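You operate a simulated robot arm through the tools that you are given. There is no shell and no other tool. Be economical: measure what you need, move in short steps, check, and stop when the job is done.

The job below is to be done with a simulated two-armed robot. You get a single attempt, and the scene is never put back.

JOB
Put the green board on the top of the small stand away on the top of the test bench. Take the black wedge on the top of the small stand and put it away on the top of the steel stand. Put the green clip in the grey tray. Push the mill one right door shut. Fetch the red plug and set it on the lower shelf of the steel bench. Fetch the yellow plug and set it on the top of the small tank. Take the orange cup and leave it on the top of the cans bench. Switch the red ball switch on. Push the top drawer shut. Stack the sachet marked "Red" from the top of the tinting bench on top of the sachet marked "Orange". Open the washer lid, put the beige rag in the rack in the parts washer and shut the lid again. Put the blue gauge on the top of the tinting bench away on the top of the small stand. Fetch the jug from the top of the tinting bench and set it on the top of the test bench. Lift the mill three screen cover open. Any order will do. Set down upright: black wedge, red plug, yellow plug, orange cup, blue gauge, jug.

Only the result counts: the job must be done as asked and must still hold three seconds after the hand-in. Knocking over, shifting, dropping, spilling or breaking anything else fails it. Lids that push on must go on centred and level and be pressed home; caps that screw on are set level and turned clockwise until they are tight.

ROBOT AND FRAMES
Two 7-joint arms with fingered hands on one trunk, on a base that drives. Base frame: it is fixed to the floor where the robot stands at the start and does not move with it; the origin is under the middle of the robot, x ahead of it, y to its left, z up. Readings come in mm, rad, newtons and seconds.
The left shoulder is at the start at [70, 132, 1067], the right one opposite. With the tool pointing down near the work surface each hand reaches from about 100 to 360 mm from the robot's upright axis, wherever it stands, measured 20 degrees to its own side. Places, roughly: beige rag (7x9x3 cm) [-9600, -900, 900]; black wedge (11x15x12 cm) [600, 300, 800]; blue gauge [-9750, 0, 1000]; green board (6x10x2 cm) [500, 200, 800]; green clip (3x3x12 cm) [900, 400, 900]; grey tray (15x21x4 cm) [1300, 2600, 900]; jug [-9500, 0, 1000]; lower shelf of the steel bench (18x52 cm) [-2940, -5080, 260]; mill one right door [-1000, -4400, 500]; mill three screen cover [3500, -3600, 1000]; orange cup (7x7x8 cm) [-2900, -5300, 300]; rack in the parts washer [-10000, -4900, 800]; red ball switch [-4500, -5200, 1100]; red plug (6x6x11 cm) [-2900, -4900, 800]; sachet [-9750, -1750, 750]; top drawer [-9400, -1900, 700]; top of the cans bench [-4100, -3600, 800]; top of the small stand [700, 300, 800]; top of the small tank (26x15 cm) [-5900, -3900, 860]; top of the steel stand [-10000, 7200, 500]; top of the test bench [-9900, 2100, 900]; washer lid [-10000, -4900, 900]; yellow plug (6x6x11 cm) [-2900, -5000, 800]. Payload 2.3 kg a hand.
Tool frame (each hand has its own): the origin (TCP) lies between the finger pads and is the grasp point; the fingertips stand 25 mm ahead of it; z points along the fingers, y is the line along which they close. Largest opening 88 mm; the body of the gripper starts 29 mm behind the TCP. The gripper is a hand of 3 fingers: y runs from the thumb to the fingers, the wrist lies at [-13, -97, -162] in the tool frame.
Orientation is that of the tool frame in the base frame, as a unit quaternion [x, y, z, w]. With the fingers straight down and the wrist toward the robot, the tool's x, y and z point along [0, 1, 0], [1, 0, 0] and [0, 0, -1] of the base frame.

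CONTROLS
- The arms move only by the tool arm_command. It takes "left_steps", "right_steps" or both (then of equal length, played together; a hand with none holds still); each is one flat list of numbers, 6 for each row, row after row: the shift along the tool's x, y, z in units of 30 mm (1.0 is 30 mm), then the turn, a rotation vector about the tool's x, y, z in units of 8 degrees (1.0 is 8 degrees). In form: [tx, ty, tz, wx, wy, wz, tx, ty, tz, wx, wy, wz, ...]. A call has 1 to 8 rows; each row shifts and turns the commanded pose from where the row before left it, along the tool's axes as they then stand. A call with a number of a shift or a turn outside -1 to 1 is refused whole. Rows are played at 5 a second. More than 50 mm and 0.15 rad between two rows, and nothing of the call is played. A pose out of reach is approached as far as the arm can. The call stops where the force on the tool passes 40 N (or 10 N more than at its start, if that is more) or the arm is blocked; 0.2 s more then pass. In this call time passes only in rows, and 0.2 s behind the last. It gives the time, the measured TCP pose, the force on the tool (base axes), the opening and the grip force at its end, in the units of the frame above (readings bear some noise), with the torque about the TCP (base axes, N m) and any sound that the robot's microphone picked up, and new pictures: "views" is both (left out), scene, wrist or none (wrist: the cameras of the hands that moved).
- Cameras (640 x 400 px; columns grow to the right, rows downward): "scene" is now at [121.9, 23, 1374.1]; the picture's right is [0.36, -0.93, 0.00], its down [-0.59, -0.23, -0.78] and it looks along [0.72, 0.28, -0.63] (base axes); focal length 269 px, centre (320, 200). "left" rides on the left gripper at [-58, -85, -99] in its tool frame; the picture's right is [-0.67, -0.35, 0.66], its down [0.69, -0.63, 0.37] and it looks along [0.29, 0.69, 0.66] (tool axes); focal length 261 px, centre (320, 200). "right" rides on the right gripper at [58, -85, -99] in its tool frame; the picture's right is [-0.67, 0.35, -0.66], its down [-0.69, -0.63, 0.37] and it looks along [-0.29, 0.69, 0.66] (tool axes); focal length 261 px, centre (320, 200).
- lift_body(by): slides the trunk up (or, below 0, down) by that many mm; the arms and the scene camera ride with it, the base frame stays. It gives what a move gives, with no picture.
- steer(legs): drives the robot by 1 to 6 legs, each [ahead, left, turn to the left] in mm, mm and rad, along the robot's own axes; the way and the turn of a leg run together, so that a leg with both is an arc; at most 1500 mm and 3.142 rad a leg. The arms and the cameras ride along, it lands a little off, and it stops where it bumps. It gives what a move gives, and a new picture of the scene camera.
- curl_fingers(index, middle, thumb_bend, thumb_turn, hand): sets how far each is bent, from 0 (flat) to 1 (curled in); at 0.3 the hand is open as for a grip, at 0.7 the pads meet at the TCP. One left out holds its place. A second passes; each finger stops where it meets its share of the squeeze, and holds until it gets a number again. It is the only way to open and close the hand. It gives what a move gives, with no picture; readings hold the bend of each and the force on the fingers (four entries, about 0 where the hand has none), thumb and palm. thumb_turn goes from beside the hand (0) to across from the fingers (1), as for a grip.
- pan_tilt(pan, tilt): turns the head with the scene camera to pan (to the left, within 1.501 rad either way) and tilt (down, from -0.506 to 1.204), counted from straight ahead of the robot. It gives what a move gives, and a new picture of the scene camera.
- pixel_to_xyz(camera, pixels): for up to 12 pixels [column, row] of the newest picture of that camera ("zoom" is the newest enlarged one), the place [x, y, z] in the base frame of the surface seen there, good to about 2 mm, but the place of the scene camera against the robot may be out by one fixed shift of up to 18 mm in any direction. The clock stands still meanwhile.
- zoom(camera, box): a new picture of the part [left, top, right, bottom] of that camera's present view, enlarged. The clock stands still meanwhile.
- hand_in(): hands the job in; it is judged then, once.

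Go step by step. Measure first, check grasps and placings, and put right what went wrong. The budget is 392 turns and 360 pictures, counting those below and the enlarged ones. Unless the task says otherwise, let go and move clear before handing in.

The tools are called as a command line: name --argument value ..., lists and objects as JSON in quotes. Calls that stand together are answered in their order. arm_command: Moves the arms, as the interface text tells. Its arguments: {"type":"object","properties":{"left_steps":{"type":"array","items":{"type":"number"}},"right_steps":{"type":"array","items":{"type":"number"}},"views":{"type":"string","enum":["both","scene","wrist","none"]}},"required":[]} The other tools are called the same way: lift_body (by) slides the trunk up or down; curl_fingers (index, middle, thumb_bend, thumb_turn, hand) moves the fingers one by one; steer (legs) drives the base; pan_tilt (pan, tilt) turns the head that bears the scene camera; pixel_to_xyz (camera, pixels) gives the place of the surface under pixels of a picture; zoom (camera, box) takes an enlarged picture of a part of a camera's view; hand_in () hands the job in.

At the start:

```text
clock: 0.0
left_tool_pos: [353.6, 296.4, 1126.1]
left_tool_rot: [0.707, 0.707, 0.001, 0.0]
left_force: [0.0, 0.3, 0.7]
left_wrist_torque: [0.01, -0.01, -0.05]
left_grip_width: 87.4
left_gripper_force: 0.0
left_shape: jaw
left_bend: [0.3, 0.3, 0.3, 0.98]
left_finger forces: [0.0, 0.0, 0.1, 0.0, 0.1, 0.0]
right_tool_pos: [327.6, -1.0, 1077.9]
right_tool_rot: [0.707, 0.707, 0.0, 0.0]
right_force: [-0.7, -0.6, 0.1]
right_wrist_torque: [-0.01, -0.03, -0.02]
right_grip_width: 87.8
right_gripper_force: 0.0
right_shape: jaw
right_bend: [0.3, 0.3, 0.3, 0.98]
right_finger forces: [0.0, 0.0, 0.1, 0.0, 0.0, 0.0]
trunk travel left (down, up): [-625.0, 215.0]
robot x, y, heading: [-3.4, 0.9, 0.001]
head pan, tilt: [0.37, 0.682]
```

scene: 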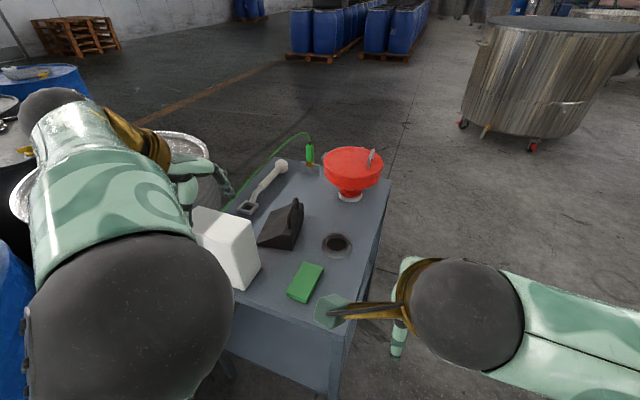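
right: 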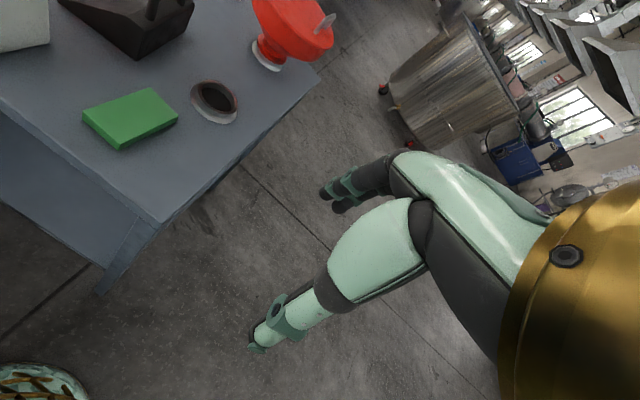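
left: 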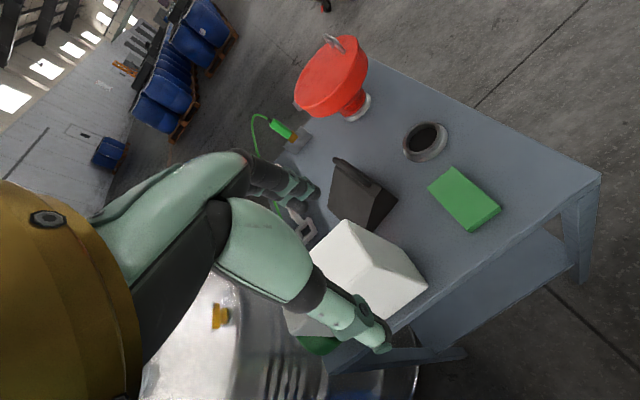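

The small stand carries the green board (305,282), black wedge (283,225), and the green clip (309,152) hangs on a cable. I measure these first.

pixel_to_xyz --camera "scene" --pixels '[[305, 278], [290, 292], [322, 268], [300, 262], [310, 300], [296, 204], [260, 244], [293, 248], [309, 152], [309, 164], [336, 245], [390, 180]]'

zoom --camera "scene" --box '[180, 120, 400, 320]'

pixel_to_xyz --camera "left" --pixels '[[465, 195], [430, 185], [470, 225], [500, 210], [455, 170], [360, 195], [335, 160], [373, 225], [281, 130], [300, 140], [540, 170], [425, 138]]'

```text
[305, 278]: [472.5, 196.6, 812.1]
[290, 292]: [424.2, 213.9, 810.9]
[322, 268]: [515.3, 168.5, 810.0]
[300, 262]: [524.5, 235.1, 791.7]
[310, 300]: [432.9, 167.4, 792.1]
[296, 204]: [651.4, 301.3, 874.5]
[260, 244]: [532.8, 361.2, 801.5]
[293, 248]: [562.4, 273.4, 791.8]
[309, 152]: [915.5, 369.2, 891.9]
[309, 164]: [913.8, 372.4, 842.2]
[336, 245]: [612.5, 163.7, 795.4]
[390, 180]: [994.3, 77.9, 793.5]
```

```text
2.00 times, centred on (290, 220) of scene
```

zoom: 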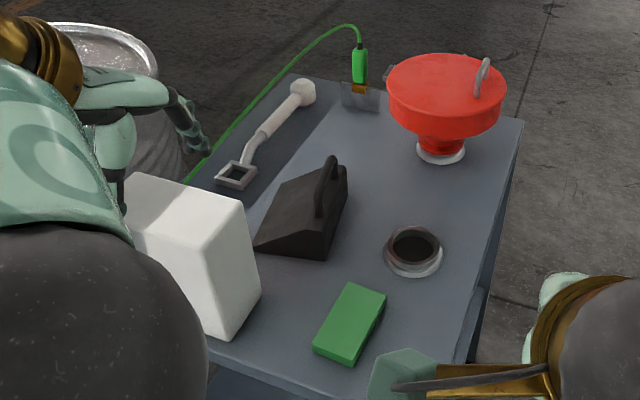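

```text
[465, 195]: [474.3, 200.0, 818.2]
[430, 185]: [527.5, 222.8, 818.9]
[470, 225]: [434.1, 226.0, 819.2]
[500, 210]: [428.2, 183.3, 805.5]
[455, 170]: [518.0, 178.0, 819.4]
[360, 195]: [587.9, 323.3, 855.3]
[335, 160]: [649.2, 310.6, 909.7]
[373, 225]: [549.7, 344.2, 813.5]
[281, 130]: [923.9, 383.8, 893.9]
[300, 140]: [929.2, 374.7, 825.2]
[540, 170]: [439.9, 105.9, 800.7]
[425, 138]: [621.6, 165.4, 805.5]
```

Left-hand camera puts the stand top at z≈800 and the board top centre at about (475,200,819). I look around the room before driving.

pan_tilt --pan 0.0 --tilt 1.1

pan_tilt --pan 1.5 --tilt 0.25

pan_tilt --pan -1.5 --tilt 0.25

```text
clock: 0.9
left_tool_pos: [353.9, 296.1, 1127.0]
left_tool_rot: [0.707, 0.707, 0.001, 0.0]
left_force: [0.6, -0.5, 0.1]
left_wrist_torque: [-0.01, 0.02, -0.01]
left_grip_width: 87.6
left_gripper_force: 0.1
left_shape: jaw
left_bend: [0.3, 0.3, 0.3, 0.98]
left_finger forces: [0.1, 0.1, 0.0, 0.0, 0.1, 0.0]
right_tool_pos: [327.5, -1.9, 1078.3]
right_tool_rot: [0.707, 0.707, 0.0, 0.0]
right_force: [0.2, 0.9, -0.4]
right_wrist_torque: [-0.04, -0.01, 0.01]
right_grip_width: 87.4
right_gripper_force: 0.1
right_shape: jaw
right_bend: [0.3, 0.3, 0.3, 0.98]
right_finger forces: [0.0, 0.0, 0.0, 0.0, 0.0, 0.1]
trunk travel left (down, up): [-625.0, 215.0]
robot x, y, heading: [2.3, 0.1, -0.0]
head pan, tilt: [0.0, 1.1]
```

scene: 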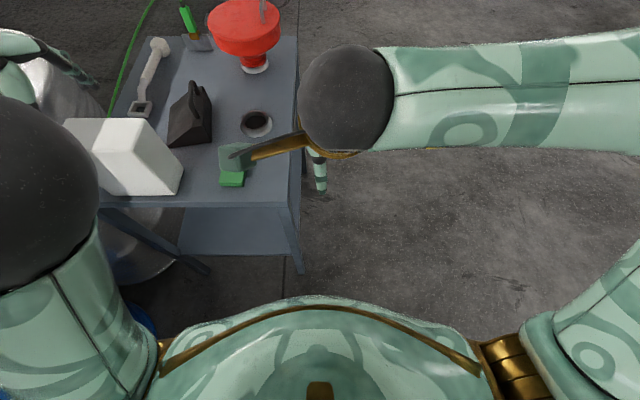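

```text
clock: 2.5
left_tool_pos: [353.0, 296.0, 1126.7]
left_tool_rot: [0.707, 0.707, 0.001, 0.001]
left_force: [0.4, -0.2, 0.3]
left_wrist_torque: [-0.01, 0.0, -0.02]
left_grip_width: 87.6
left_gripper_force: 0.0
left_shape: jaw
left_bend: [0.3, 0.3, 0.3, 0.98]
left_finger forces: [0.1, 0.0, 0.1, 0.0, 0.0, 0.0]
right_tool_pos: [326.7, -2.3, 1077.8]
right_tool_rot: [0.707, 0.707, 0.0, 0.0]
right_force: [-0.5, 0.5, -0.1]
right_wrist_torque: [0.01, 0.03, 0.01]
right_grip_width: 87.8
right_gripper_force: 0.1
right_shape: jaw
right_bend: [0.3, 0.3, 0.3, 0.98]
right_finger forces: [0.0, 0.0, 0.1, 0.1, 0.1, 0.0]
trunk travel left (down, up): [-625.0, 215.0]
robot x, y, heading: [1.1, -2.7, 0.0]
head pan, tilt: [1.499, 0.25]
```

scene: 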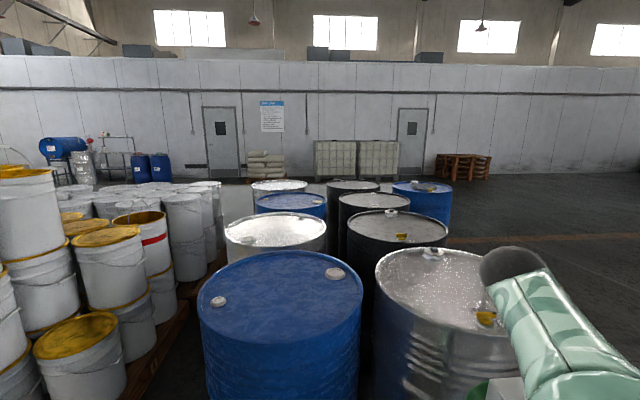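

```text
clock: 5.1
left_tool_pos: [352.1, 296.8, 1126.2]
left_tool_rot: [0.707, 0.707, 0.0, 0.001]
left_force: [0.2, 0.3, -0.8]
left_wrist_torque: [-0.03, 0.02, 0.0]
left_grip_width: 87.6
left_gripper_force: 0.1
left_shape: jaw
left_bend: [0.3, 0.3, 0.3, 0.98]
left_finger forces: [0.0, 0.0, 0.1, 0.0, 0.0, 0.0]
right_tool_pos: [326.4, -1.9, 1077.6]
right_tool_rot: [0.707, 0.707, 0.001, 0.0]
right_force: [-0.2, 0.2, -0.3]
right_wrist_torque: [0.02, 0.0, 0.0]
right_grip_width: 87.4
right_gripper_force: 0.1
right_shape: jaw
right_bend: [0.3, 0.3, 0.3, 0.98]
right_finger forces: [0.0, 0.0, 0.0, 0.0, 0.0, 0.0]
trunk travel left (down, up): [-625.0, 215.0]
robot x, y, heading: [1.6, -0.8, -0.003]
head pan, tilt: [-1.499, 0.25]
```

scene: 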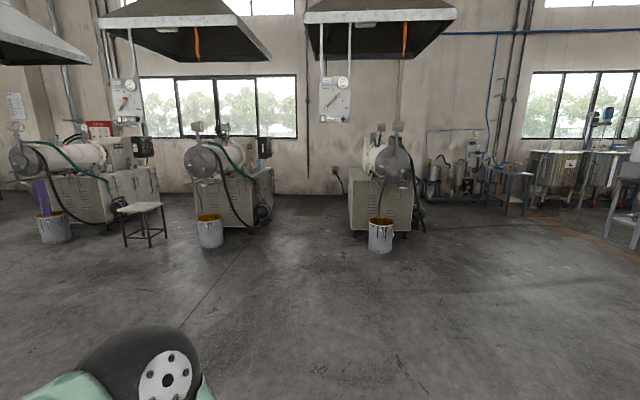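

The way behind and to the right is clear floor; drums stand to the left. I look at the stand again and measure its front edge and legs.

pan_tilt --pan 0.25 --tilt 1.0

```text
clock: 6.8
left_tool_pos: [353.4, 297.0, 1126.2]
left_tool_rot: [0.708, 0.706, 0.0, 0.001]
left_force: [0.1, 0.5, -0.9]
left_wrist_torque: [-0.03, 0.02, -0.02]
left_grip_width: 87.6
left_gripper_force: 0.0
left_shape: jaw
left_bend: [0.3, 0.3, 0.3, 0.98]
left_finger forces: [0.0, 0.1, 0.0, 0.1, 0.0, 0.0]
right_tool_pos: [326.8, -1.8, 1078.9]
right_tool_rot: [0.707, 0.707, 0.0, 0.0]
right_force: [0.8, 0.6, 0.3]
right_wrist_torque: [0.0, 0.02, -0.01]
right_grip_width: 87.9
right_gripper_force: 0.0
right_shape: jaw
right_bend: [0.3, 0.3, 0.3, 0.98]
right_finger forces: [0.0, 0.0, 0.0, 0.1, 0.1, 0.1]
trunk travel left (down, up): [-625.0, 215.0]
robot x, y, heading: [3.7, -0.4, 0.002]
head pan, tilt: [0.25, 1.0]
```

scene: 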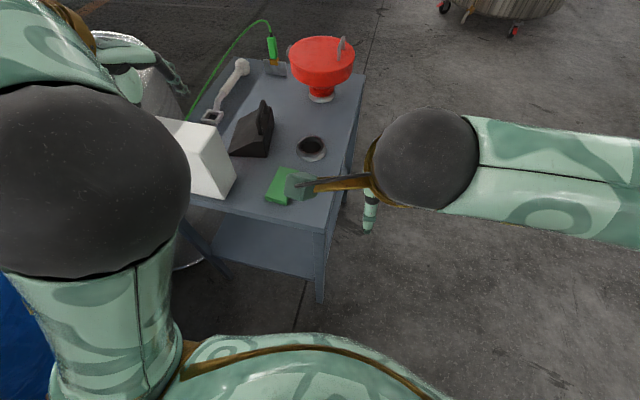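

pixel_to_xyz --camera "scene" --pixels '[[325, 228], [230, 210], [318, 300], [360, 80], [245, 62], [220, 270], [250, 340], [385, 360], [200, 125], [185, 190], [310, 270], [240, 120]]'

zoom --camera "left" --box '[240, 100, 520, 275]'

```text
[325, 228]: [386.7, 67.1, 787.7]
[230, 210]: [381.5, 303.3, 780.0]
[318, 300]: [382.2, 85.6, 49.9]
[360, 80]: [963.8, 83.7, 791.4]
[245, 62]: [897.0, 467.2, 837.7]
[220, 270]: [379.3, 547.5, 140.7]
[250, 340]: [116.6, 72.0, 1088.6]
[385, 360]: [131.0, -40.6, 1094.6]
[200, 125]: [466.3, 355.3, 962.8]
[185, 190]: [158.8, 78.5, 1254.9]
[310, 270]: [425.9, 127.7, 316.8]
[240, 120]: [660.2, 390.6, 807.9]
```

```text
2.29 times, centred on (380, 188) of left
```

zoom: 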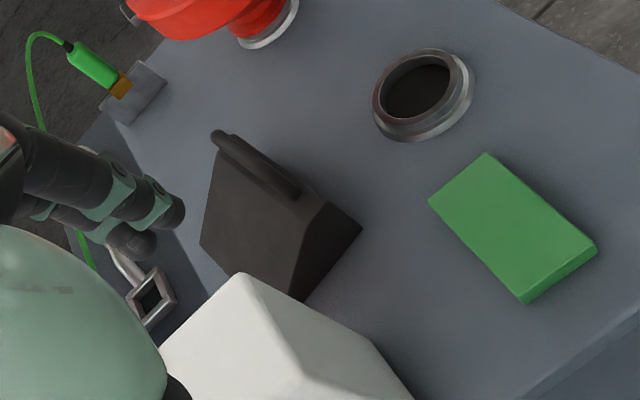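

The stand spans x 385–970, y 75–550; the clip is at its far edge. I look toward the tray region (1300,2600) and the far side of the stand.

lift_body --by 200

pan_tilt --pan 1.05 --tilt 0.35

pan_tilt --pan 0.1 --tilt 0.35

```text
clock: 9.0
left_tool_pos: [353.1, 295.2, 1326.8]
left_tool_rot: [0.707, 0.707, 0.001, 0.001]
left_force: [-0.4, 0.7, -0.1]
left_wrist_torque: [0.01, -0.04, 0.0]
left_grip_width: 87.7
left_gripper_force: 0.1
left_shape: jaw
left_bend: [0.3, 0.3, 0.3, 0.98]
left_finger forces: [0.0, 0.0, 0.0, 0.1, 0.1, 0.1]
right_tool_pos: [328.2, -0.8, 1279.1]
right_tool_rot: [0.707, 0.707, 0.0, -0.001]
right_force: [-0.6, -0.8, -0.1]
right_wrist_torque: [0.01, 0.01, 0.03]
right_grip_width: 87.5
right_gripper_force: 0.1
right_shape: jaw
right_bend: [0.3, 0.3, 0.3, 0.98]
right_finger forces: [0.1, 0.1, 0.0, 0.0, 0.0, 0.0]
trunk travel left (down, up): [-825.0, 15.0]
robot x, y, heading: [-1.6, -1.6, 0.003]
head pan, tilt: [0.25, 1.0]
```

```text
clock: 10.2
left_tool_pos: [353.2, 295.9, 1326.0]
left_tool_rot: [0.708, 0.707, 0.001, 0.0]
left_force: [-0.2, 0.1, 0.5]
left_wrist_torque: [-0.01, 0.0, 0.0]
left_grip_width: 87.7
left_gripper_force: 0.1
left_shape: jaw
left_bend: [0.3, 0.3, 0.3, 0.98]
left_finger forces: [0.0, 0.1, 0.0, 0.1, 0.0, 0.1]
right_tool_pos: [327.0, -2.5, 1278.0]
right_tool_rot: [0.707, 0.707, 0.0, 0.001]
right_force: [-0.1, -0.3, 0.3]
right_wrist_torque: [0.01, 0.01, -0.01]
right_grip_width: 87.3
right_gripper_force: 0.1
right_shape: jaw
right_bend: [0.3, 0.3, 0.3, 0.98]
right_finger forces: [0.1, 0.0, 0.0, 0.0, 0.0, 0.0]
trunk travel left (down, up): [-825.0, 15.0]
robot x, y, heading: [-0.1, 3.8, -0.002]
head pan, tilt: [1.051, 0.351]
```

scene: 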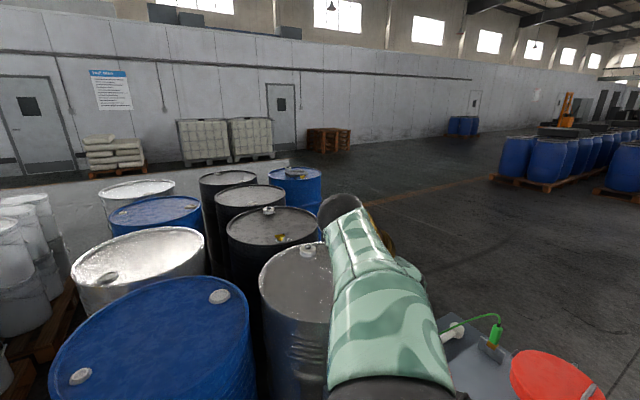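

```text
clock: 11.4
left_tool_pos: [353.7, 296.4, 1327.4]
left_tool_rot: [0.708, 0.707, 0.0, 0.001]
left_force: [0.5, -0.6, -0.1]
left_wrist_torque: [0.01, -0.01, -0.03]
left_grip_width: 87.9
left_gripper_force: 0.2
left_shape: jaw
left_bend: [0.3, 0.3, 0.3, 0.98]
left_finger forces: [0.0, 0.0, 0.0, 0.0, 0.1, 0.0]
right_tool_pos: [328.0, -2.1, 1278.5]
right_tool_rot: [0.707, 0.707, 0.0, 0.0]
right_force: [0.2, 0.2, -0.2]
right_wrist_torque: [-0.04, -0.01, 0.01]
right_grip_width: 87.6
right_gripper_force: 0.0
right_shape: jaw
right_bend: [0.3, 0.3, 0.3, 0.98]
right_finger forces: [0.0, 0.1, 0.1, 0.1, 0.0, 0.0]
trunk travel left (down, up): [-825.0, 15.0]
robot x, y, heading: [2.4, 0.3, 0.002]
head pan, tilt: [0.099, 0.351]
```

scene: 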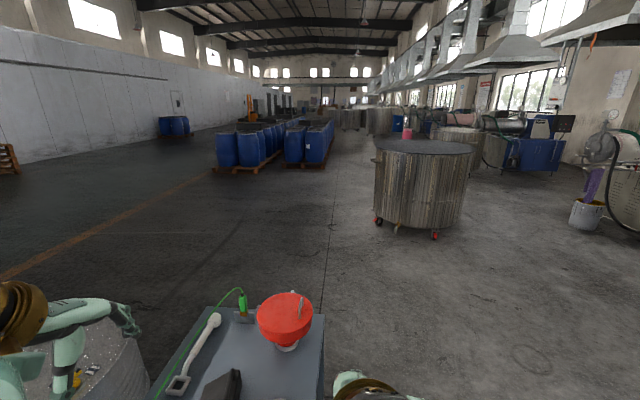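

The floor beyond the stand is open, with a kettle to the right ahead. I measure the kettle and objects.

pixel_to_xyz --camera "scene" --pixels '[[378, 215], [435, 235], [320, 315], [243, 305], [285, 315], [330, 390]]'

pan_tilt --pan 1.1 --tilt 0.35

zoom --camera "scene" --box '[200, 140, 400, 265]'

```text
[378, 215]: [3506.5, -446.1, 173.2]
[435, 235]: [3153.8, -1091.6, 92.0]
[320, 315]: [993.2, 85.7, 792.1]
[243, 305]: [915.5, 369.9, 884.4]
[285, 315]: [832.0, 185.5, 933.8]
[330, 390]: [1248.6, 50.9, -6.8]
```

```text
clock: 12.7
left_tool_pos: [353.6, 295.4, 1326.9]
left_tool_rot: [0.707, 0.707, 0.001, 0.001]
left_force: [-0.4, -0.2, 0.0]
left_wrist_torque: [0.02, -0.01, 0.01]
left_grip_width: 87.5
left_gripper_force: 0.2
left_shape: jaw
left_bend: [0.3, 0.3, 0.3, 0.98]
left_finger forces: [0.0, 0.0, 0.0, 0.0, 0.0, 0.1]
right_tool_pos: [328.3, -2.1, 1278.2]
right_tool_rot: [0.707, 0.707, 0.0, -0.001]
right_force: [-0.2, 0.5, -0.2]
right_wrist_torque: [-0.07, 0.04, 0.01]
right_grip_width: 87.6
right_gripper_force: 0.0
right_shape: jaw
right_bend: [0.3, 0.3, 0.3, 0.98]
right_finger forces: [0.0, 0.0, 0.0, 0.1, 0.0, 0.0]
trunk travel left (down, up): [-825.0, 15.0]
robot x, y, heading: [0.1, -0.5, 0.003]
head pan, tilt: [1.1, 0.351]
```

scene: 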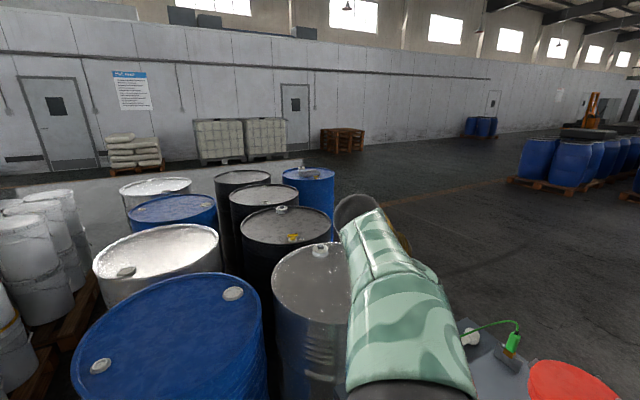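

```text
3.20 times, centred on (300, 202) of scene
```

zoom: 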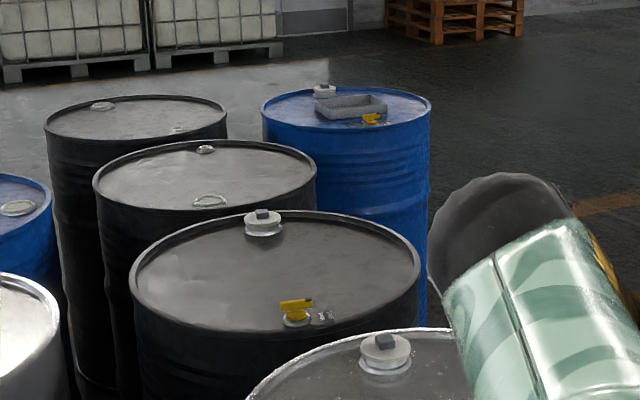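

The tray (zoom 350,105) sits on the blue drum. I drive round to the far side of the stand, facing back at the clip.

steer --legs '[[0, -600, 0], [1450, 0, 0], [0, 0, 3.1416], [0, -900, 0]]'

pan_tilt --pan 0.0 --tilt 0.9

```text
refused: 3.1416 is not a number from -3.14159 to 3.14159
```

```text
clock: 14.0
left_tool_pos: [353.7, 296.5, 1326.3]
left_tool_rot: [0.708, 0.707, 0.001, 0.001]
left_force: [0.2, 0.5, 0.1]
left_wrist_torque: [0.0, 0.0, 0.01]
left_grip_width: 87.3
left_gripper_force: 0.0
left_shape: jaw
left_bend: [0.3, 0.3, 0.3, 0.98]
left_finger forces: [0.1, 0.0, 0.0, 0.1, 0.0, 0.0]
right_tool_pos: [327.6, 0.1, 1278.4]
right_tool_rot: [0.707, 0.707, 0.0, 0.0]
right_force: [0.1, 0.6, 0.8]
right_wrist_torque: [0.04, 0.04, 0.01]
right_grip_width: 87.4
right_gripper_force: 0.1
right_shape: jaw
right_bend: [0.3, 0.3, 0.3, 0.98]
right_finger forces: [0.0, 0.0, 0.0, 0.0, 0.1, 0.1]
trunk travel left (down, up): [-825.0, 15.0]
robot x, y, heading: [3.7, 2.8, -0.003]
head pan, tilt: [0.0, 0.901]
```

scene: 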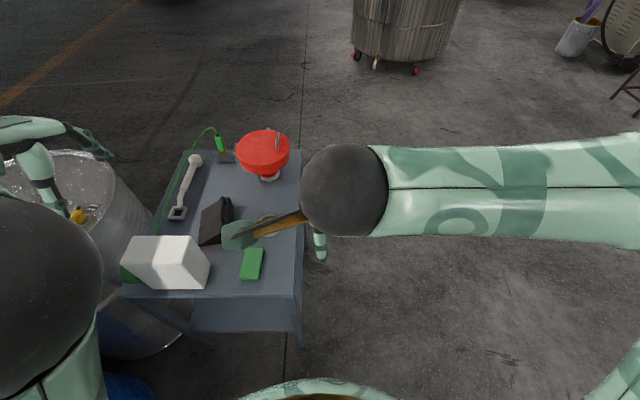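

The turn value was a hair too large; I retry with 3.14.

steer --legs '[[0, -600, 0], [1450, 0, 0], [0, 0, 3.14], [0, -900, 0]]'

```text
clock: 36.0
left_tool_pos: [1060.1, 26.6, 1328.1]
left_tool_rot: [0.737, -0.676, -0.001, 0.0]
left_force: [0.5, -0.3, -0.3]
left_wrist_torque: [0.0, 0.0, 0.01]
left_grip_width: 87.9
left_gripper_force: 0.0
left_shape: jaw
left_bend: [0.3, 0.3, 0.3, 0.98]
left_finger forces: [0.0, 0.0, 0.0, 0.1, 0.0, 0.0]
right_tool_pos: [1059.7, 327.1, 1277.9]
right_tool_rot: [0.737, -0.676, 0.0, -0.001]
right_force: [0.1, -0.2, 0.5]
right_wrist_torque: [-0.01, 0.04, 0.01]
right_grip_width: 87.8
right_gripper_force: 0.1
right_shape: jaw
right_bend: [0.3, 0.3, 0.3, 0.98]
right_finger forces: [0.0, 0.0, 0.1, 0.0, 0.0, 0.0]
trunk travel left (down, up): [-825.0, 15.0]
robot x, y, heading: [1385.4, 356.3, -3.053]
head pan, tilt: [0.0, 0.901]
```

scene: 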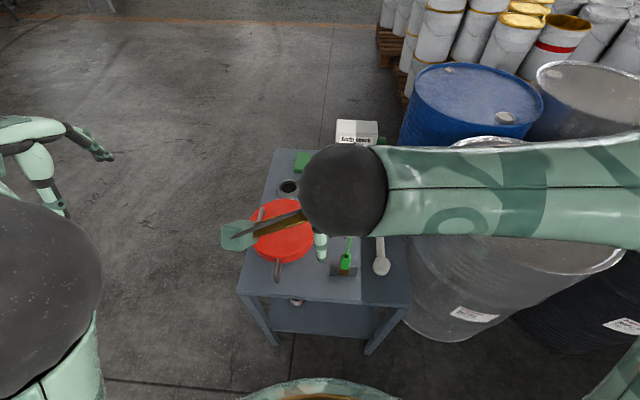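

Now on the far side, heading 0.09 rad off. I correct it and move slightly nearer, then look with the right wrist camera.

steer --legs '[[0, 0, -0.088], [70, 0, 0]]'

arm_command --right_steps '[0, 0, 1, 0, 0, 0, 0, 0, 1, 0, 0, 0, 0, 0, 1, 0, 0, 0, 0, 0, 1, 0, 0, 0, 0, 0, 1, 0, 0, 0]' --views "both"

zoom --camera "scene" --box '[240, 150, 440, 310]'

```text
clock: 37.5
left_tool_pos: [975.7, 57.2, 1330.8]
left_tool_rot: [-0.706, 0.708, 0.004, -0.004]
left_force: [0.7, -0.3, 0.2]
left_wrist_torque: [0.04, 0.06, 0.05]
left_grip_width: 87.7
left_gripper_force: 0.1
left_shape: jaw
left_bend: [0.3, 0.3, 0.3, 0.98]
left_finger forces: [0.1, 0.1, 0.0, 0.0, 0.0, 0.0]
right_tool_pos: [1000.2, 355.4, 1281.8]
right_tool_rot: [-0.707, 0.707, 0.004, -0.003]
right_force: [0.9, 0.2, 0.4]
right_wrist_torque: [0.0, 0.06, 0.04]
right_grip_width: 87.4
right_gripper_force: 0.1
right_shape: jaw
right_bend: [0.3, 0.3, 0.3, 0.98]
right_finger forces: [0.1, 0.0, 0.1, 0.0, 0.0, 0.0]
trunk travel left (down, up): [-825.0, 15.0]
robot x, y, heading: [1318.5, 353.2, 3.142]
head pan, tilt: [0.0, 0.901]
```

scene: 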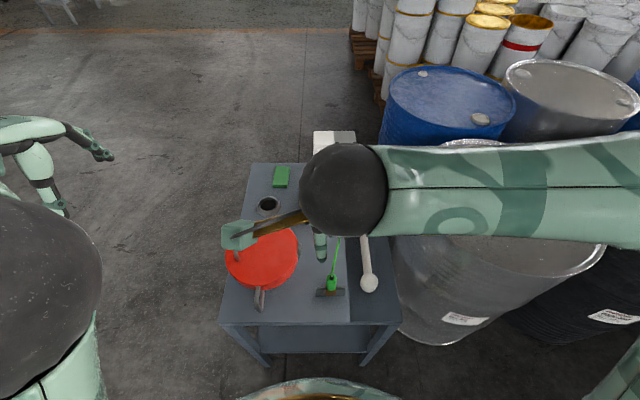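

```text
clock: 38.7
left_tool_pos: [962.4, 57.6, 1326.7]
left_tool_rot: [-0.706, 0.708, 0.001, -0.001]
left_force: [0.0, 0.4, 0.6]
left_wrist_torque: [0.03, -0.02, -0.01]
left_grip_width: 87.4
left_gripper_force: 0.1
left_shape: jaw
left_bend: [0.3, 0.3, 0.3, 0.98]
left_finger forces: [0.0, 0.0, 0.0, 0.0, 0.0, 0.0]
right_tool_pos: [989.8, 353.8, 1128.2]
right_tool_rot: [-0.707, 0.707, 0.001, 0.0]
right_force: [-0.1, -0.3, -0.4]
right_wrist_torque: [-0.01, 0.01, 0.0]
right_grip_width: 87.6
right_gripper_force: 0.0
right_shape: jaw
right_bend: [0.3, 0.3, 0.3, 0.98]
right_finger forces: [0.1, 0.0, 0.0, 0.0, 0.0, 0.1]
trunk travel left (down, up): [-825.0, 15.0]
robot x, y, heading: [1321.1, 353.3, 3.139]
head pan, tilt: [0.0, 0.901]
```

scene: 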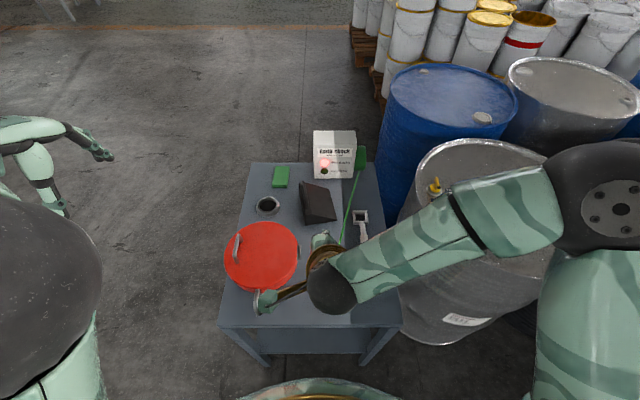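
right: 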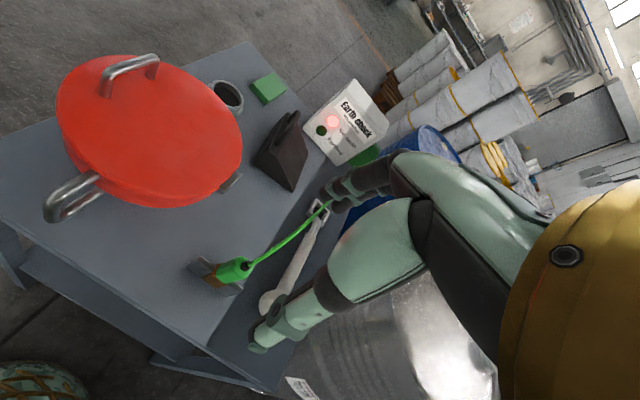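

```text
2.50 times, centred on (340, 230) of scene
```

zoom: 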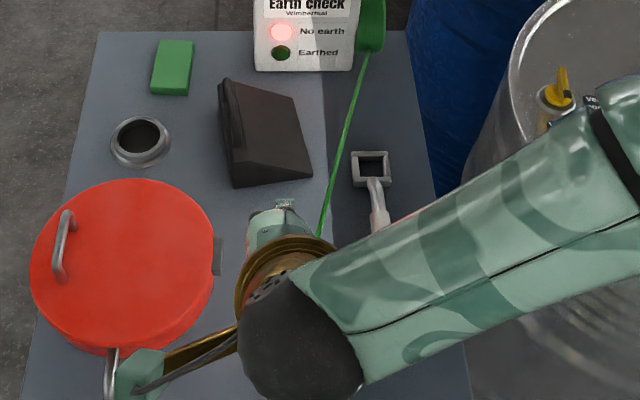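

The clip (right view ~235,270) sits on a small plate; I measure it closely.

pixel_to_xyz --camera "right" --pixels '[[247, 266], [235, 270], [222, 272], [212, 278], [196, 272], [228, 290], [205, 285], [245, 272], [235, 262], [290, 90], [152, 62], [295, 265]]'

zoom --camera "right" --box '[160, 220, 300, 310]'

```text
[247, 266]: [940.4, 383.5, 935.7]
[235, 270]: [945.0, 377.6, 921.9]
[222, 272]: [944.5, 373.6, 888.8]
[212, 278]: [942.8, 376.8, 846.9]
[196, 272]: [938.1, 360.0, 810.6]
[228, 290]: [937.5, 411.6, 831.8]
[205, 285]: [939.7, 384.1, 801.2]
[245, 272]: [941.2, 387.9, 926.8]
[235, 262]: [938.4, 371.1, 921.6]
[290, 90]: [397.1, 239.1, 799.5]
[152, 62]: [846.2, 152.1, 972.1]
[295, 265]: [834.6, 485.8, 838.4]
```

```text
4.44 times, centred on (230, 265) of right
```

zoom: 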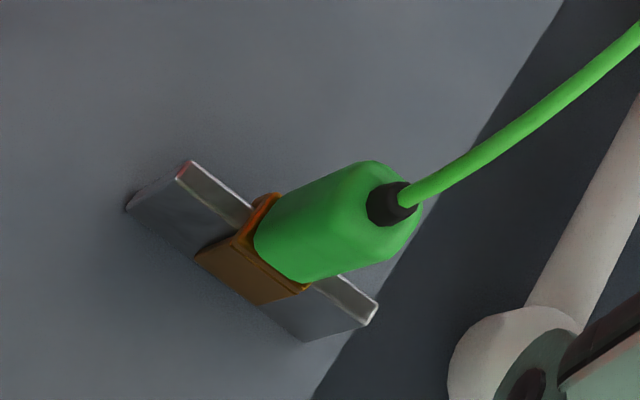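

Clip centre is ≈(931,378), body from z 862 to 935, cord out of its top. I bring the open right hand above it.

arm_command --right_steps '[-0.4, 1, 0, 0, 0, 0, -0.4, 0.97, 0, 0, 0, 0, 0, 0, 1, 0, 0, 0, 0, 0, 1, 0, 0, 0, 0, 0, 1, 0, 0, 0, 0, 0, 1, 0, 0, 0, 0, 0, 0.8, 0, 0, 0]' --views "both"

```text
clock: 40.3
left_tool_pos: [962.8, 54.7, 1326.1]
left_tool_rot: [0.707, -0.707, 0.0, 0.001]
left_force: [0.5, 0.3, -0.4]
left_wrist_torque: [0.01, 0.03, 0.0]
left_grip_width: 87.6
left_gripper_force: 0.1
left_shape: jaw
left_bend: [0.3, 0.3, 0.3, 0.98]
left_finger forces: [0.1, 0.0, 0.1, 0.0, 0.0, 0.0]
right_tool_pos: [930.2, 380.1, 983.0]
right_tool_rot: [-0.707, 0.707, 0.001, 0.0]
right_force: [-0.7, -0.5, -0.5]
right_wrist_torque: [-0.01, 0.0, 0.0]
right_grip_width: 87.7
right_gripper_force: 0.0
right_shape: jaw
right_bend: [0.3, 0.3, 0.3, 0.98]
right_finger forces: [0.0, 0.0, 0.1, 0.0, 0.0, 0.1]
trunk travel left (down, up): [-825.0, 15.0]
robot x, y, heading: [1314.1, 355.2, 3.143]
head pan, tilt: [0.0, 0.901]
```

scene: 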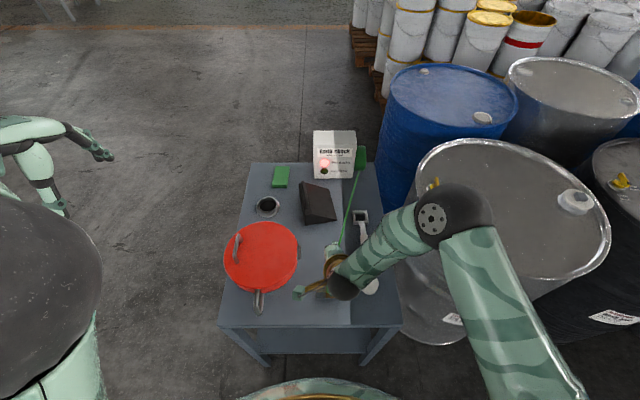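
right: 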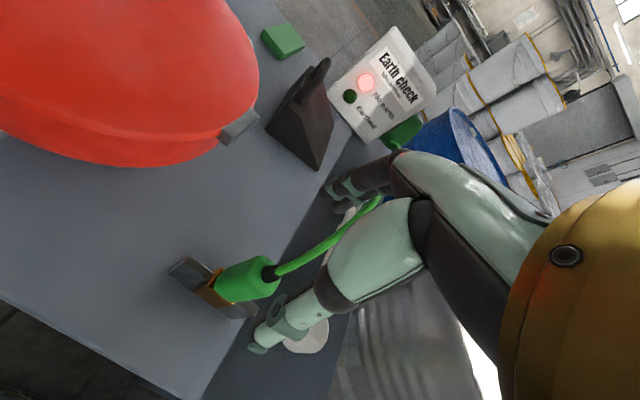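

The clip top appears at (268,273), within a few mm of where it should be under the TCP. I descend to z≈912 and close.

arm_command --right_steps '[0, 0, 1, 0, 0, 0, 0, 0, 1, 0, 0, 0, 0, 0, 0.35, 0, 0, 0]' --views "wrist"

curl_fingers --hand "right" --index 0.75 --middle 0.75 --thumb_bend 0.75

```text
clock: 41.1
left_tool_pos: [963.2, 56.7, 1327.7]
left_tool_rot: [-0.706, 0.708, 0.001, -0.001]
left_force: [-0.2, 0.0, 0.0]
left_wrist_torque: [0.01, 0.01, 0.0]
left_grip_width: 87.6
left_gripper_force: 0.0
left_shape: jaw
left_bend: [0.3, 0.3, 0.3, 0.98]
left_finger forces: [0.0, 0.0, 0.0, 0.1, 0.1, 0.0]
right_tool_pos: [928.0, 379.4, 912.4]
right_tool_rot: [-0.707, 0.707, 0.0, 0.0]
right_force: [-0.1, 0.2, 0.1]
right_wrist_torque: [0.01, -0.02, 0.0]
right_grip_width: 87.7
right_gripper_force: 0.0
right_shape: jaw
right_bend: [0.3, 0.3, 0.3, 0.98]
right_finger forces: [0.0, 0.0, 0.0, 0.0, 0.0, 0.0]
trunk travel left (down, up): [-825.0, 15.0]
robot x, y, heading: [1319.0, 353.2, 3.138]
head pan, tilt: [0.0, 0.901]
```

right: 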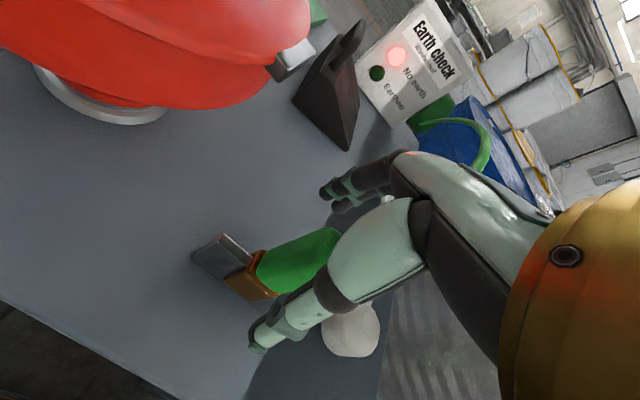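

```text
clock: 42.1
left_tool_pos: [962.0, 56.9, 1327.0]
left_tool_rot: [-0.706, 0.708, 0.001, -0.001]
left_force: [-0.1, -0.4, 0.1]
left_wrist_torque: [0.02, -0.01, 0.02]
left_grip_width: 87.8
left_gripper_force: 0.1
left_shape: jaw
left_bend: [0.3, 0.3, 0.3, 0.98]
left_finger forces: [0.0, 0.0, 0.0, 0.0, 0.1, 0.0]
right_tool_pos: [928.0, 379.1, 912.9]
right_tool_rot: [0.707, -0.707, -0.001, 0.0]
right_force: [0.2, 0.1, -2.5]
right_wrist_torque: [-0.04, -0.1, 0.1]
right_grip_width: 16.6
right_gripper_force: 15.3
right_shape: fingers
right_bend: [0.72, 0.72, 0.6, 0.96]
right_finger forces: [8.3, 7.2, 0.0, 0.0, 15.4, 0.0]
trunk travel left (down, up): [-825.0, 15.0]
robot x, y, heading: [1317.6, 352.1, 3.14]
head pan, tilt: [0.0, 0.901]
```

The grip holds (15 N on thumb, 8+7 on the fingers). I lift it off the plate.

arm_command --right_steps '[0, 0, -1, 0, 0, 0, 0, 0, -1, 0, 0, 0, 0, 0, -1, 0, 0, 0, 0, 0, -1, 0, 0, 0, 0, 0, -1, 0, 0, 0]' --views "both"

```text
clock: 43.3
left_tool_pos: [963.9, 56.4, 1326.9]
left_tool_rot: [-0.706, 0.708, 0.001, -0.001]
left_force: [-0.1, 0.6, -0.2]
left_wrist_torque: [0.02, -0.02, 0.02]
left_grip_width: 87.8
left_gripper_force: 0.1
left_shape: jaw
left_bend: [0.3, 0.3, 0.3, 0.98]
left_finger forces: [0.0, 0.1, 0.0, 0.0, 0.0, 0.0]
right_tool_pos: [930.2, 380.3, 1065.6]
right_tool_rot: [-0.707, 0.707, 0.0, 0.0]
right_force: [0.0, 0.7, -1.4]
right_wrist_torque: [0.0, 0.01, 0.0]
right_grip_width: 16.2
right_gripper_force: 15.1
right_shape: fingers
right_bend: [0.73, 0.73, 0.6, 0.95]
right_finger forces: [10.1, 5.8, 0.1, 0.0, 15.9, 0.0]
trunk travel left (down, up): [-825.0, 15.0]
robot x, y, heading: [1318.7, 350.9, 3.141]
head pan, tilt: [0.0, 0.901]
```

scene: 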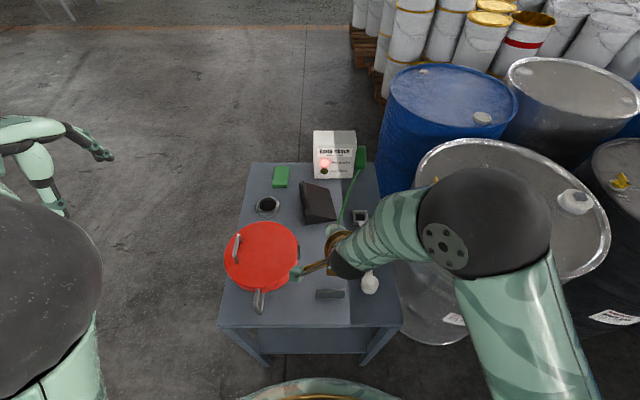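
right: 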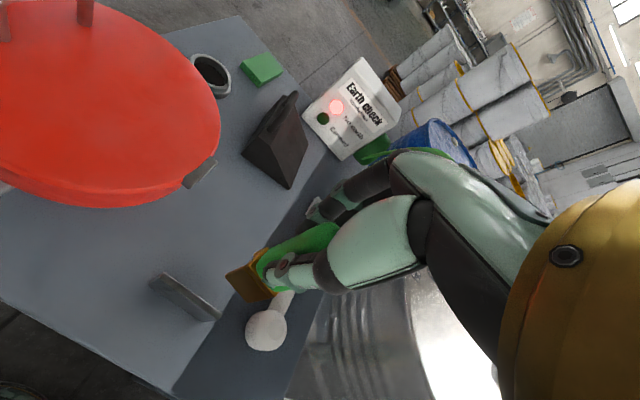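

Clip is free with the cable trailing. I back off and drive sideways to the far blue drum with the tray.

steer --legs '[[-550, 0, 0], [0, -1100, 0], [0, -1000, 0]]'

```text
clock: 56.7
left_tool_pos: [1515.8, 2183.4, 1326.7]
left_tool_rot: [0.708, -0.706, -0.001, 0.001]
left_force: [0.5, 0.4, -0.1]
left_wrist_torque: [0.0, 0.03, -0.02]
left_grip_width: 87.5
left_gripper_force: 0.0
left_shape: jaw
left_bend: [0.3, 0.3, 0.3, 0.98]
left_finger forces: [0.0, 0.0, 0.0, 0.0, 0.0, 0.0]
right_tool_pos: [1481.3, 2507.5, 1063.7]
right_tool_rot: [0.708, -0.706, 0.0, -0.001]
right_force: [-1.1, 0.7, -1.7]
right_wrist_torque: [0.01, 0.03, 0.0]
right_grip_width: 16.5
right_gripper_force: 15.6
right_shape: fingers
right_bend: [0.73, 0.73, 0.6, 0.95]
right_finger forces: [10.1, 5.8, 0.0, 0.0, 15.9, 0.0]
trunk travel left (down, up): [-825.0, 15.0]
robot x, y, heading: [1867.9, 2481.2, -3.138]
head pan, tilt: [0.0, 0.901]
```

scene: 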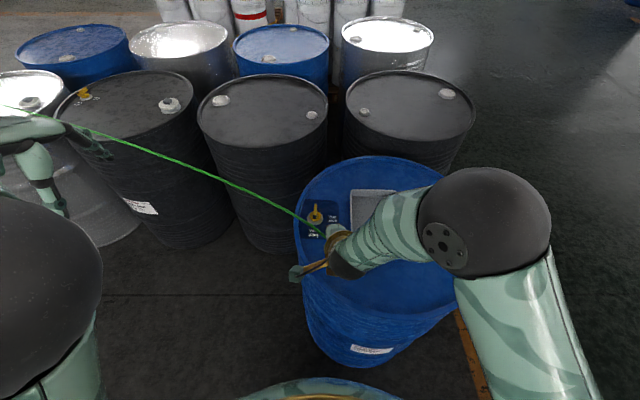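

The tray (scene 375,205) is on the drum next to a yellow valve (315,215). I measure it from the wrist camera.

arm_command --right_steps '[0, 0, -0.2, 0, 0, 0]' --views "both"

pixel_to_xyz --camera "scene" --pixels '[[352, 192], [394, 190], [352, 230], [372, 205], [315, 205], [318, 225], [455, 300], [305, 270], [400, 158]]'

```text
clock: 57.1
left_tool_pos: [1515.9, 2184.4, 1326.8]
left_tool_rot: [0.708, -0.706, 0.0, 0.0]
left_force: [0.1, 0.3, -0.2]
left_wrist_torque: [-0.02, 0.02, 0.0]
left_grip_width: 87.6
left_gripper_force: 0.1
left_shape: jaw
left_bend: [0.3, 0.3, 0.3, 0.98]
left_finger forces: [0.0, 0.0, 0.1, 0.0, 0.1, 0.0]
right_tool_pos: [1478.3, 2509.8, 1069.6]
right_tool_rot: [0.708, -0.706, 0.0, 0.0]
right_force: [-0.3, -0.2, -1.4]
right_wrist_torque: [0.02, 0.02, 0.03]
right_grip_width: 16.2
right_gripper_force: 15.7
right_shape: fingers
right_bend: [0.73, 0.73, 0.6, 0.95]
right_finger forces: [10.1, 5.8, 0.0, 0.1, 15.8, 0.0]
trunk travel left (down, up): [-825.0, 15.0]
robot x, y, heading: [1866.7, 2483.9, -3.136]
head pan, tilt: [0.0, 0.901]
```

scene: 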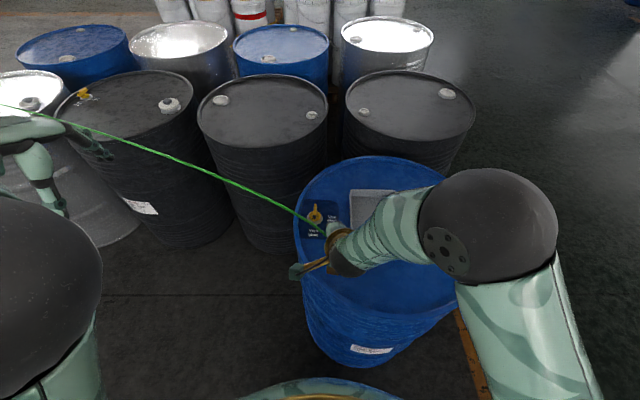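
right: 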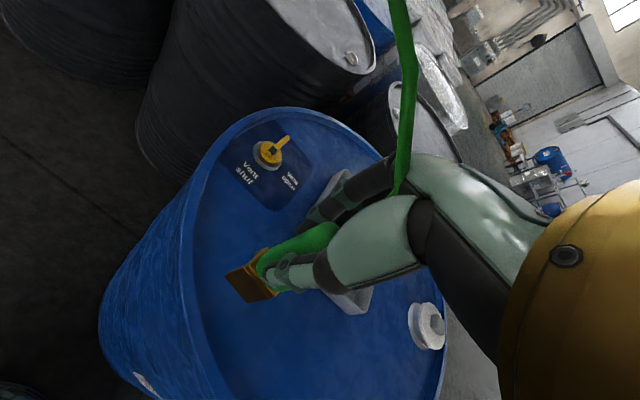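

```text
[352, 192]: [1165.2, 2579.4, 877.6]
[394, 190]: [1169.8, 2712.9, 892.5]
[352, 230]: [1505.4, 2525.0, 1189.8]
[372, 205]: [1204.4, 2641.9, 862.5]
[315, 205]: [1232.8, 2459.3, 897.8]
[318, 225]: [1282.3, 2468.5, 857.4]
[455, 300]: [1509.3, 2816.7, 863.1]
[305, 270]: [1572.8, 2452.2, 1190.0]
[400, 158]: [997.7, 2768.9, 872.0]
```

Tray spans roughly x 1167–1377, y 2580–2720. I measure the drum front to see how much closer the base may come.

pixel_to_xyz --camera "scene" --pixels '[[372, 349], [340, 300], [400, 305], [380, 312], [345, 180]]'

pixel_to_xyz --camera "right" --pixels '[[345, 172], [365, 300], [425, 325], [275, 150], [230, 280], [345, 300], [215, 300], [330, 190], [240, 380]]'

zoom --camera "right" --box '[220, 140, 460, 340]'

```text
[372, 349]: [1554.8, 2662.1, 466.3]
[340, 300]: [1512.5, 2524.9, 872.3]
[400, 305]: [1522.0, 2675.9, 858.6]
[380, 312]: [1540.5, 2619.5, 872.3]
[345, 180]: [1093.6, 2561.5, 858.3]
```

```text
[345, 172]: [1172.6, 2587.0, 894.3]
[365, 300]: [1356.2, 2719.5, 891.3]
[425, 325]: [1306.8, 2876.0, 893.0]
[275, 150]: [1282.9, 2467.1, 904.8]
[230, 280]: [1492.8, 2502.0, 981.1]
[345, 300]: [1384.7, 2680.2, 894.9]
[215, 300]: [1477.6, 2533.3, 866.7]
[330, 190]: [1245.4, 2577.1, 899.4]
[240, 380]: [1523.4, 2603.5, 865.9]
```

```text
2.00 times, centred on (340, 240) of right
```

zoom: 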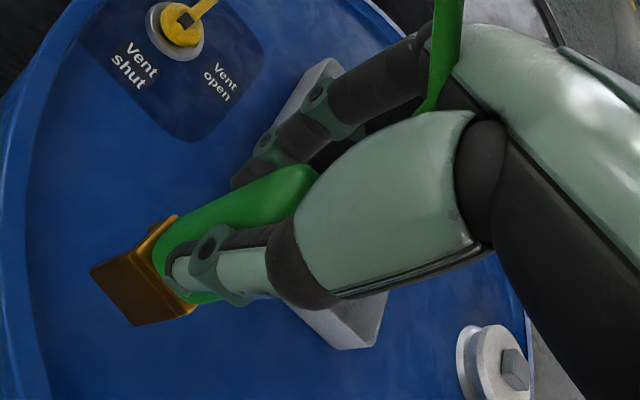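

Drum front is at x≈1550, so I can come 80 mm nearer and 130 to the right, then extend the arm over the tray.

steer --legs '[[0, -130, 0], [80, 0, 0]]'

arm_command --right_steps '[0, 1, 0, 0, 0, 0, 0, 1, 0, 0, 0, 0, 0, 0.6, 0, 0, 0, 0]' --views "both"

```text
clock: 59.1
left_tool_pos: [1444.1, 2320.7, 1329.6]
left_tool_rot: [0.707, -0.707, -0.004, 0.004]
left_force: [0.0, -1.1, 0.2]
left_wrist_torque: [0.01, 0.08, 0.01]
left_grip_width: 87.4
left_gripper_force: 0.1
left_shape: jaw
left_bend: [0.3, 0.3, 0.3, 0.98]
left_finger forces: [0.0, 0.0, 0.0, 0.0, 0.0, 0.0]
right_tool_pos: [1407.1, 2645.0, 1073.5]
right_tool_rot: [0.708, -0.706, -0.002, 0.003]
right_force: [1.0, 0.0, -1.3]
right_wrist_torque: [-0.01, 0.04, 0.0]
right_grip_width: 16.2
right_gripper_force: 16.0
right_shape: fingers
right_bend: [0.73, 0.73, 0.6, 0.95]
right_finger forces: [10.1, 5.7, 0.0, 0.0, 15.9, 0.0]
trunk travel left (down, up): [-825.0, 15.0]
robot x, y, heading: [1788.6, 2618.6, -3.136]
head pan, tilt: [0.0, 0.901]
```

scene: 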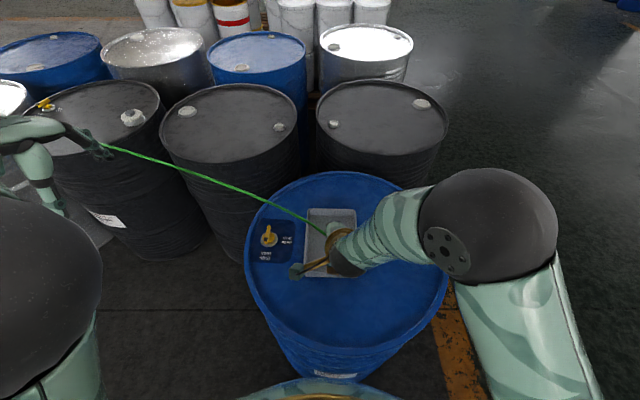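

```text
clock: 59.9
left_tool_pos: [1433.8, 2319.3, 1326.3]
left_tool_rot: [0.708, -0.706, 0.0, 0.0]
left_force: [0.2, -0.1, 0.0]
left_wrist_torque: [0.0, -0.04, 0.02]
left_grip_width: 87.8
left_gripper_force: 0.1
left_shape: jaw
left_bend: [0.3, 0.3, 0.3, 0.98]
left_finger forces: [0.0, 0.0, 0.1, 0.1, 0.0, 0.1]
right_tool_pos: [1321.5, 2646.4, 1068.9]
right_tool_rot: [0.708, -0.706, 0.001, -0.002]
right_force: [-0.3, -0.3, -0.7]
right_wrist_torque: [0.03, 0.0, 0.0]
right_grip_width: 16.1
right_gripper_force: 15.7
right_shape: fingers
right_bend: [0.73, 0.73, 0.6, 0.95]
right_finger forces: [10.0, 5.8, 0.0, 0.1, 15.9, 0.0]
trunk travel left (down, up): [-825.0, 15.0]
robot x, y, heading: [1787.8, 2619.8, -3.141]
head pan, tilt: [0.0, 0.901]
```

scene: 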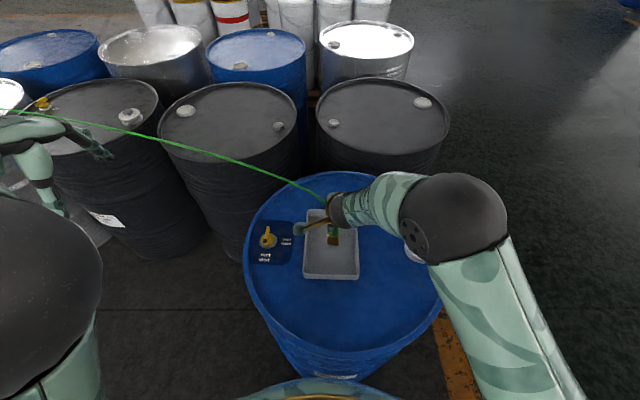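
right: 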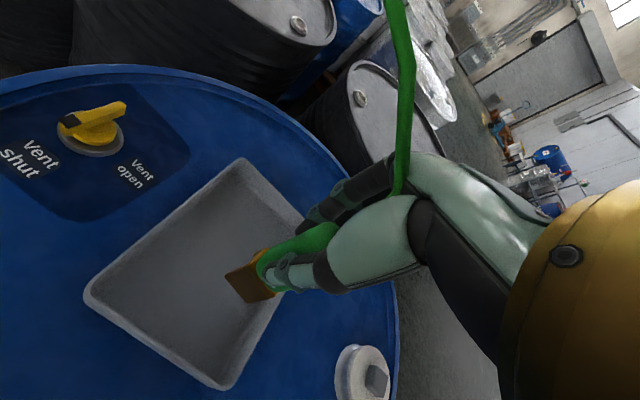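

The hand is over the tray now. I measure its corners and floor.

pixel_to_xyz --camera "right" --pixels '[[243, 160], [88, 295], [222, 386], [160, 300], [200, 250], [270, 330], [300, 215]]'

```text
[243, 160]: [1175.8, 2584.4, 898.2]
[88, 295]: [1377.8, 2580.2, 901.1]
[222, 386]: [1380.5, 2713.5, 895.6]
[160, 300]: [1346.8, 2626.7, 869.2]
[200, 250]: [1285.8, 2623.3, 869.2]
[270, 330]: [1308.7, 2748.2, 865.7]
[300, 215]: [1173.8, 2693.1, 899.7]
```

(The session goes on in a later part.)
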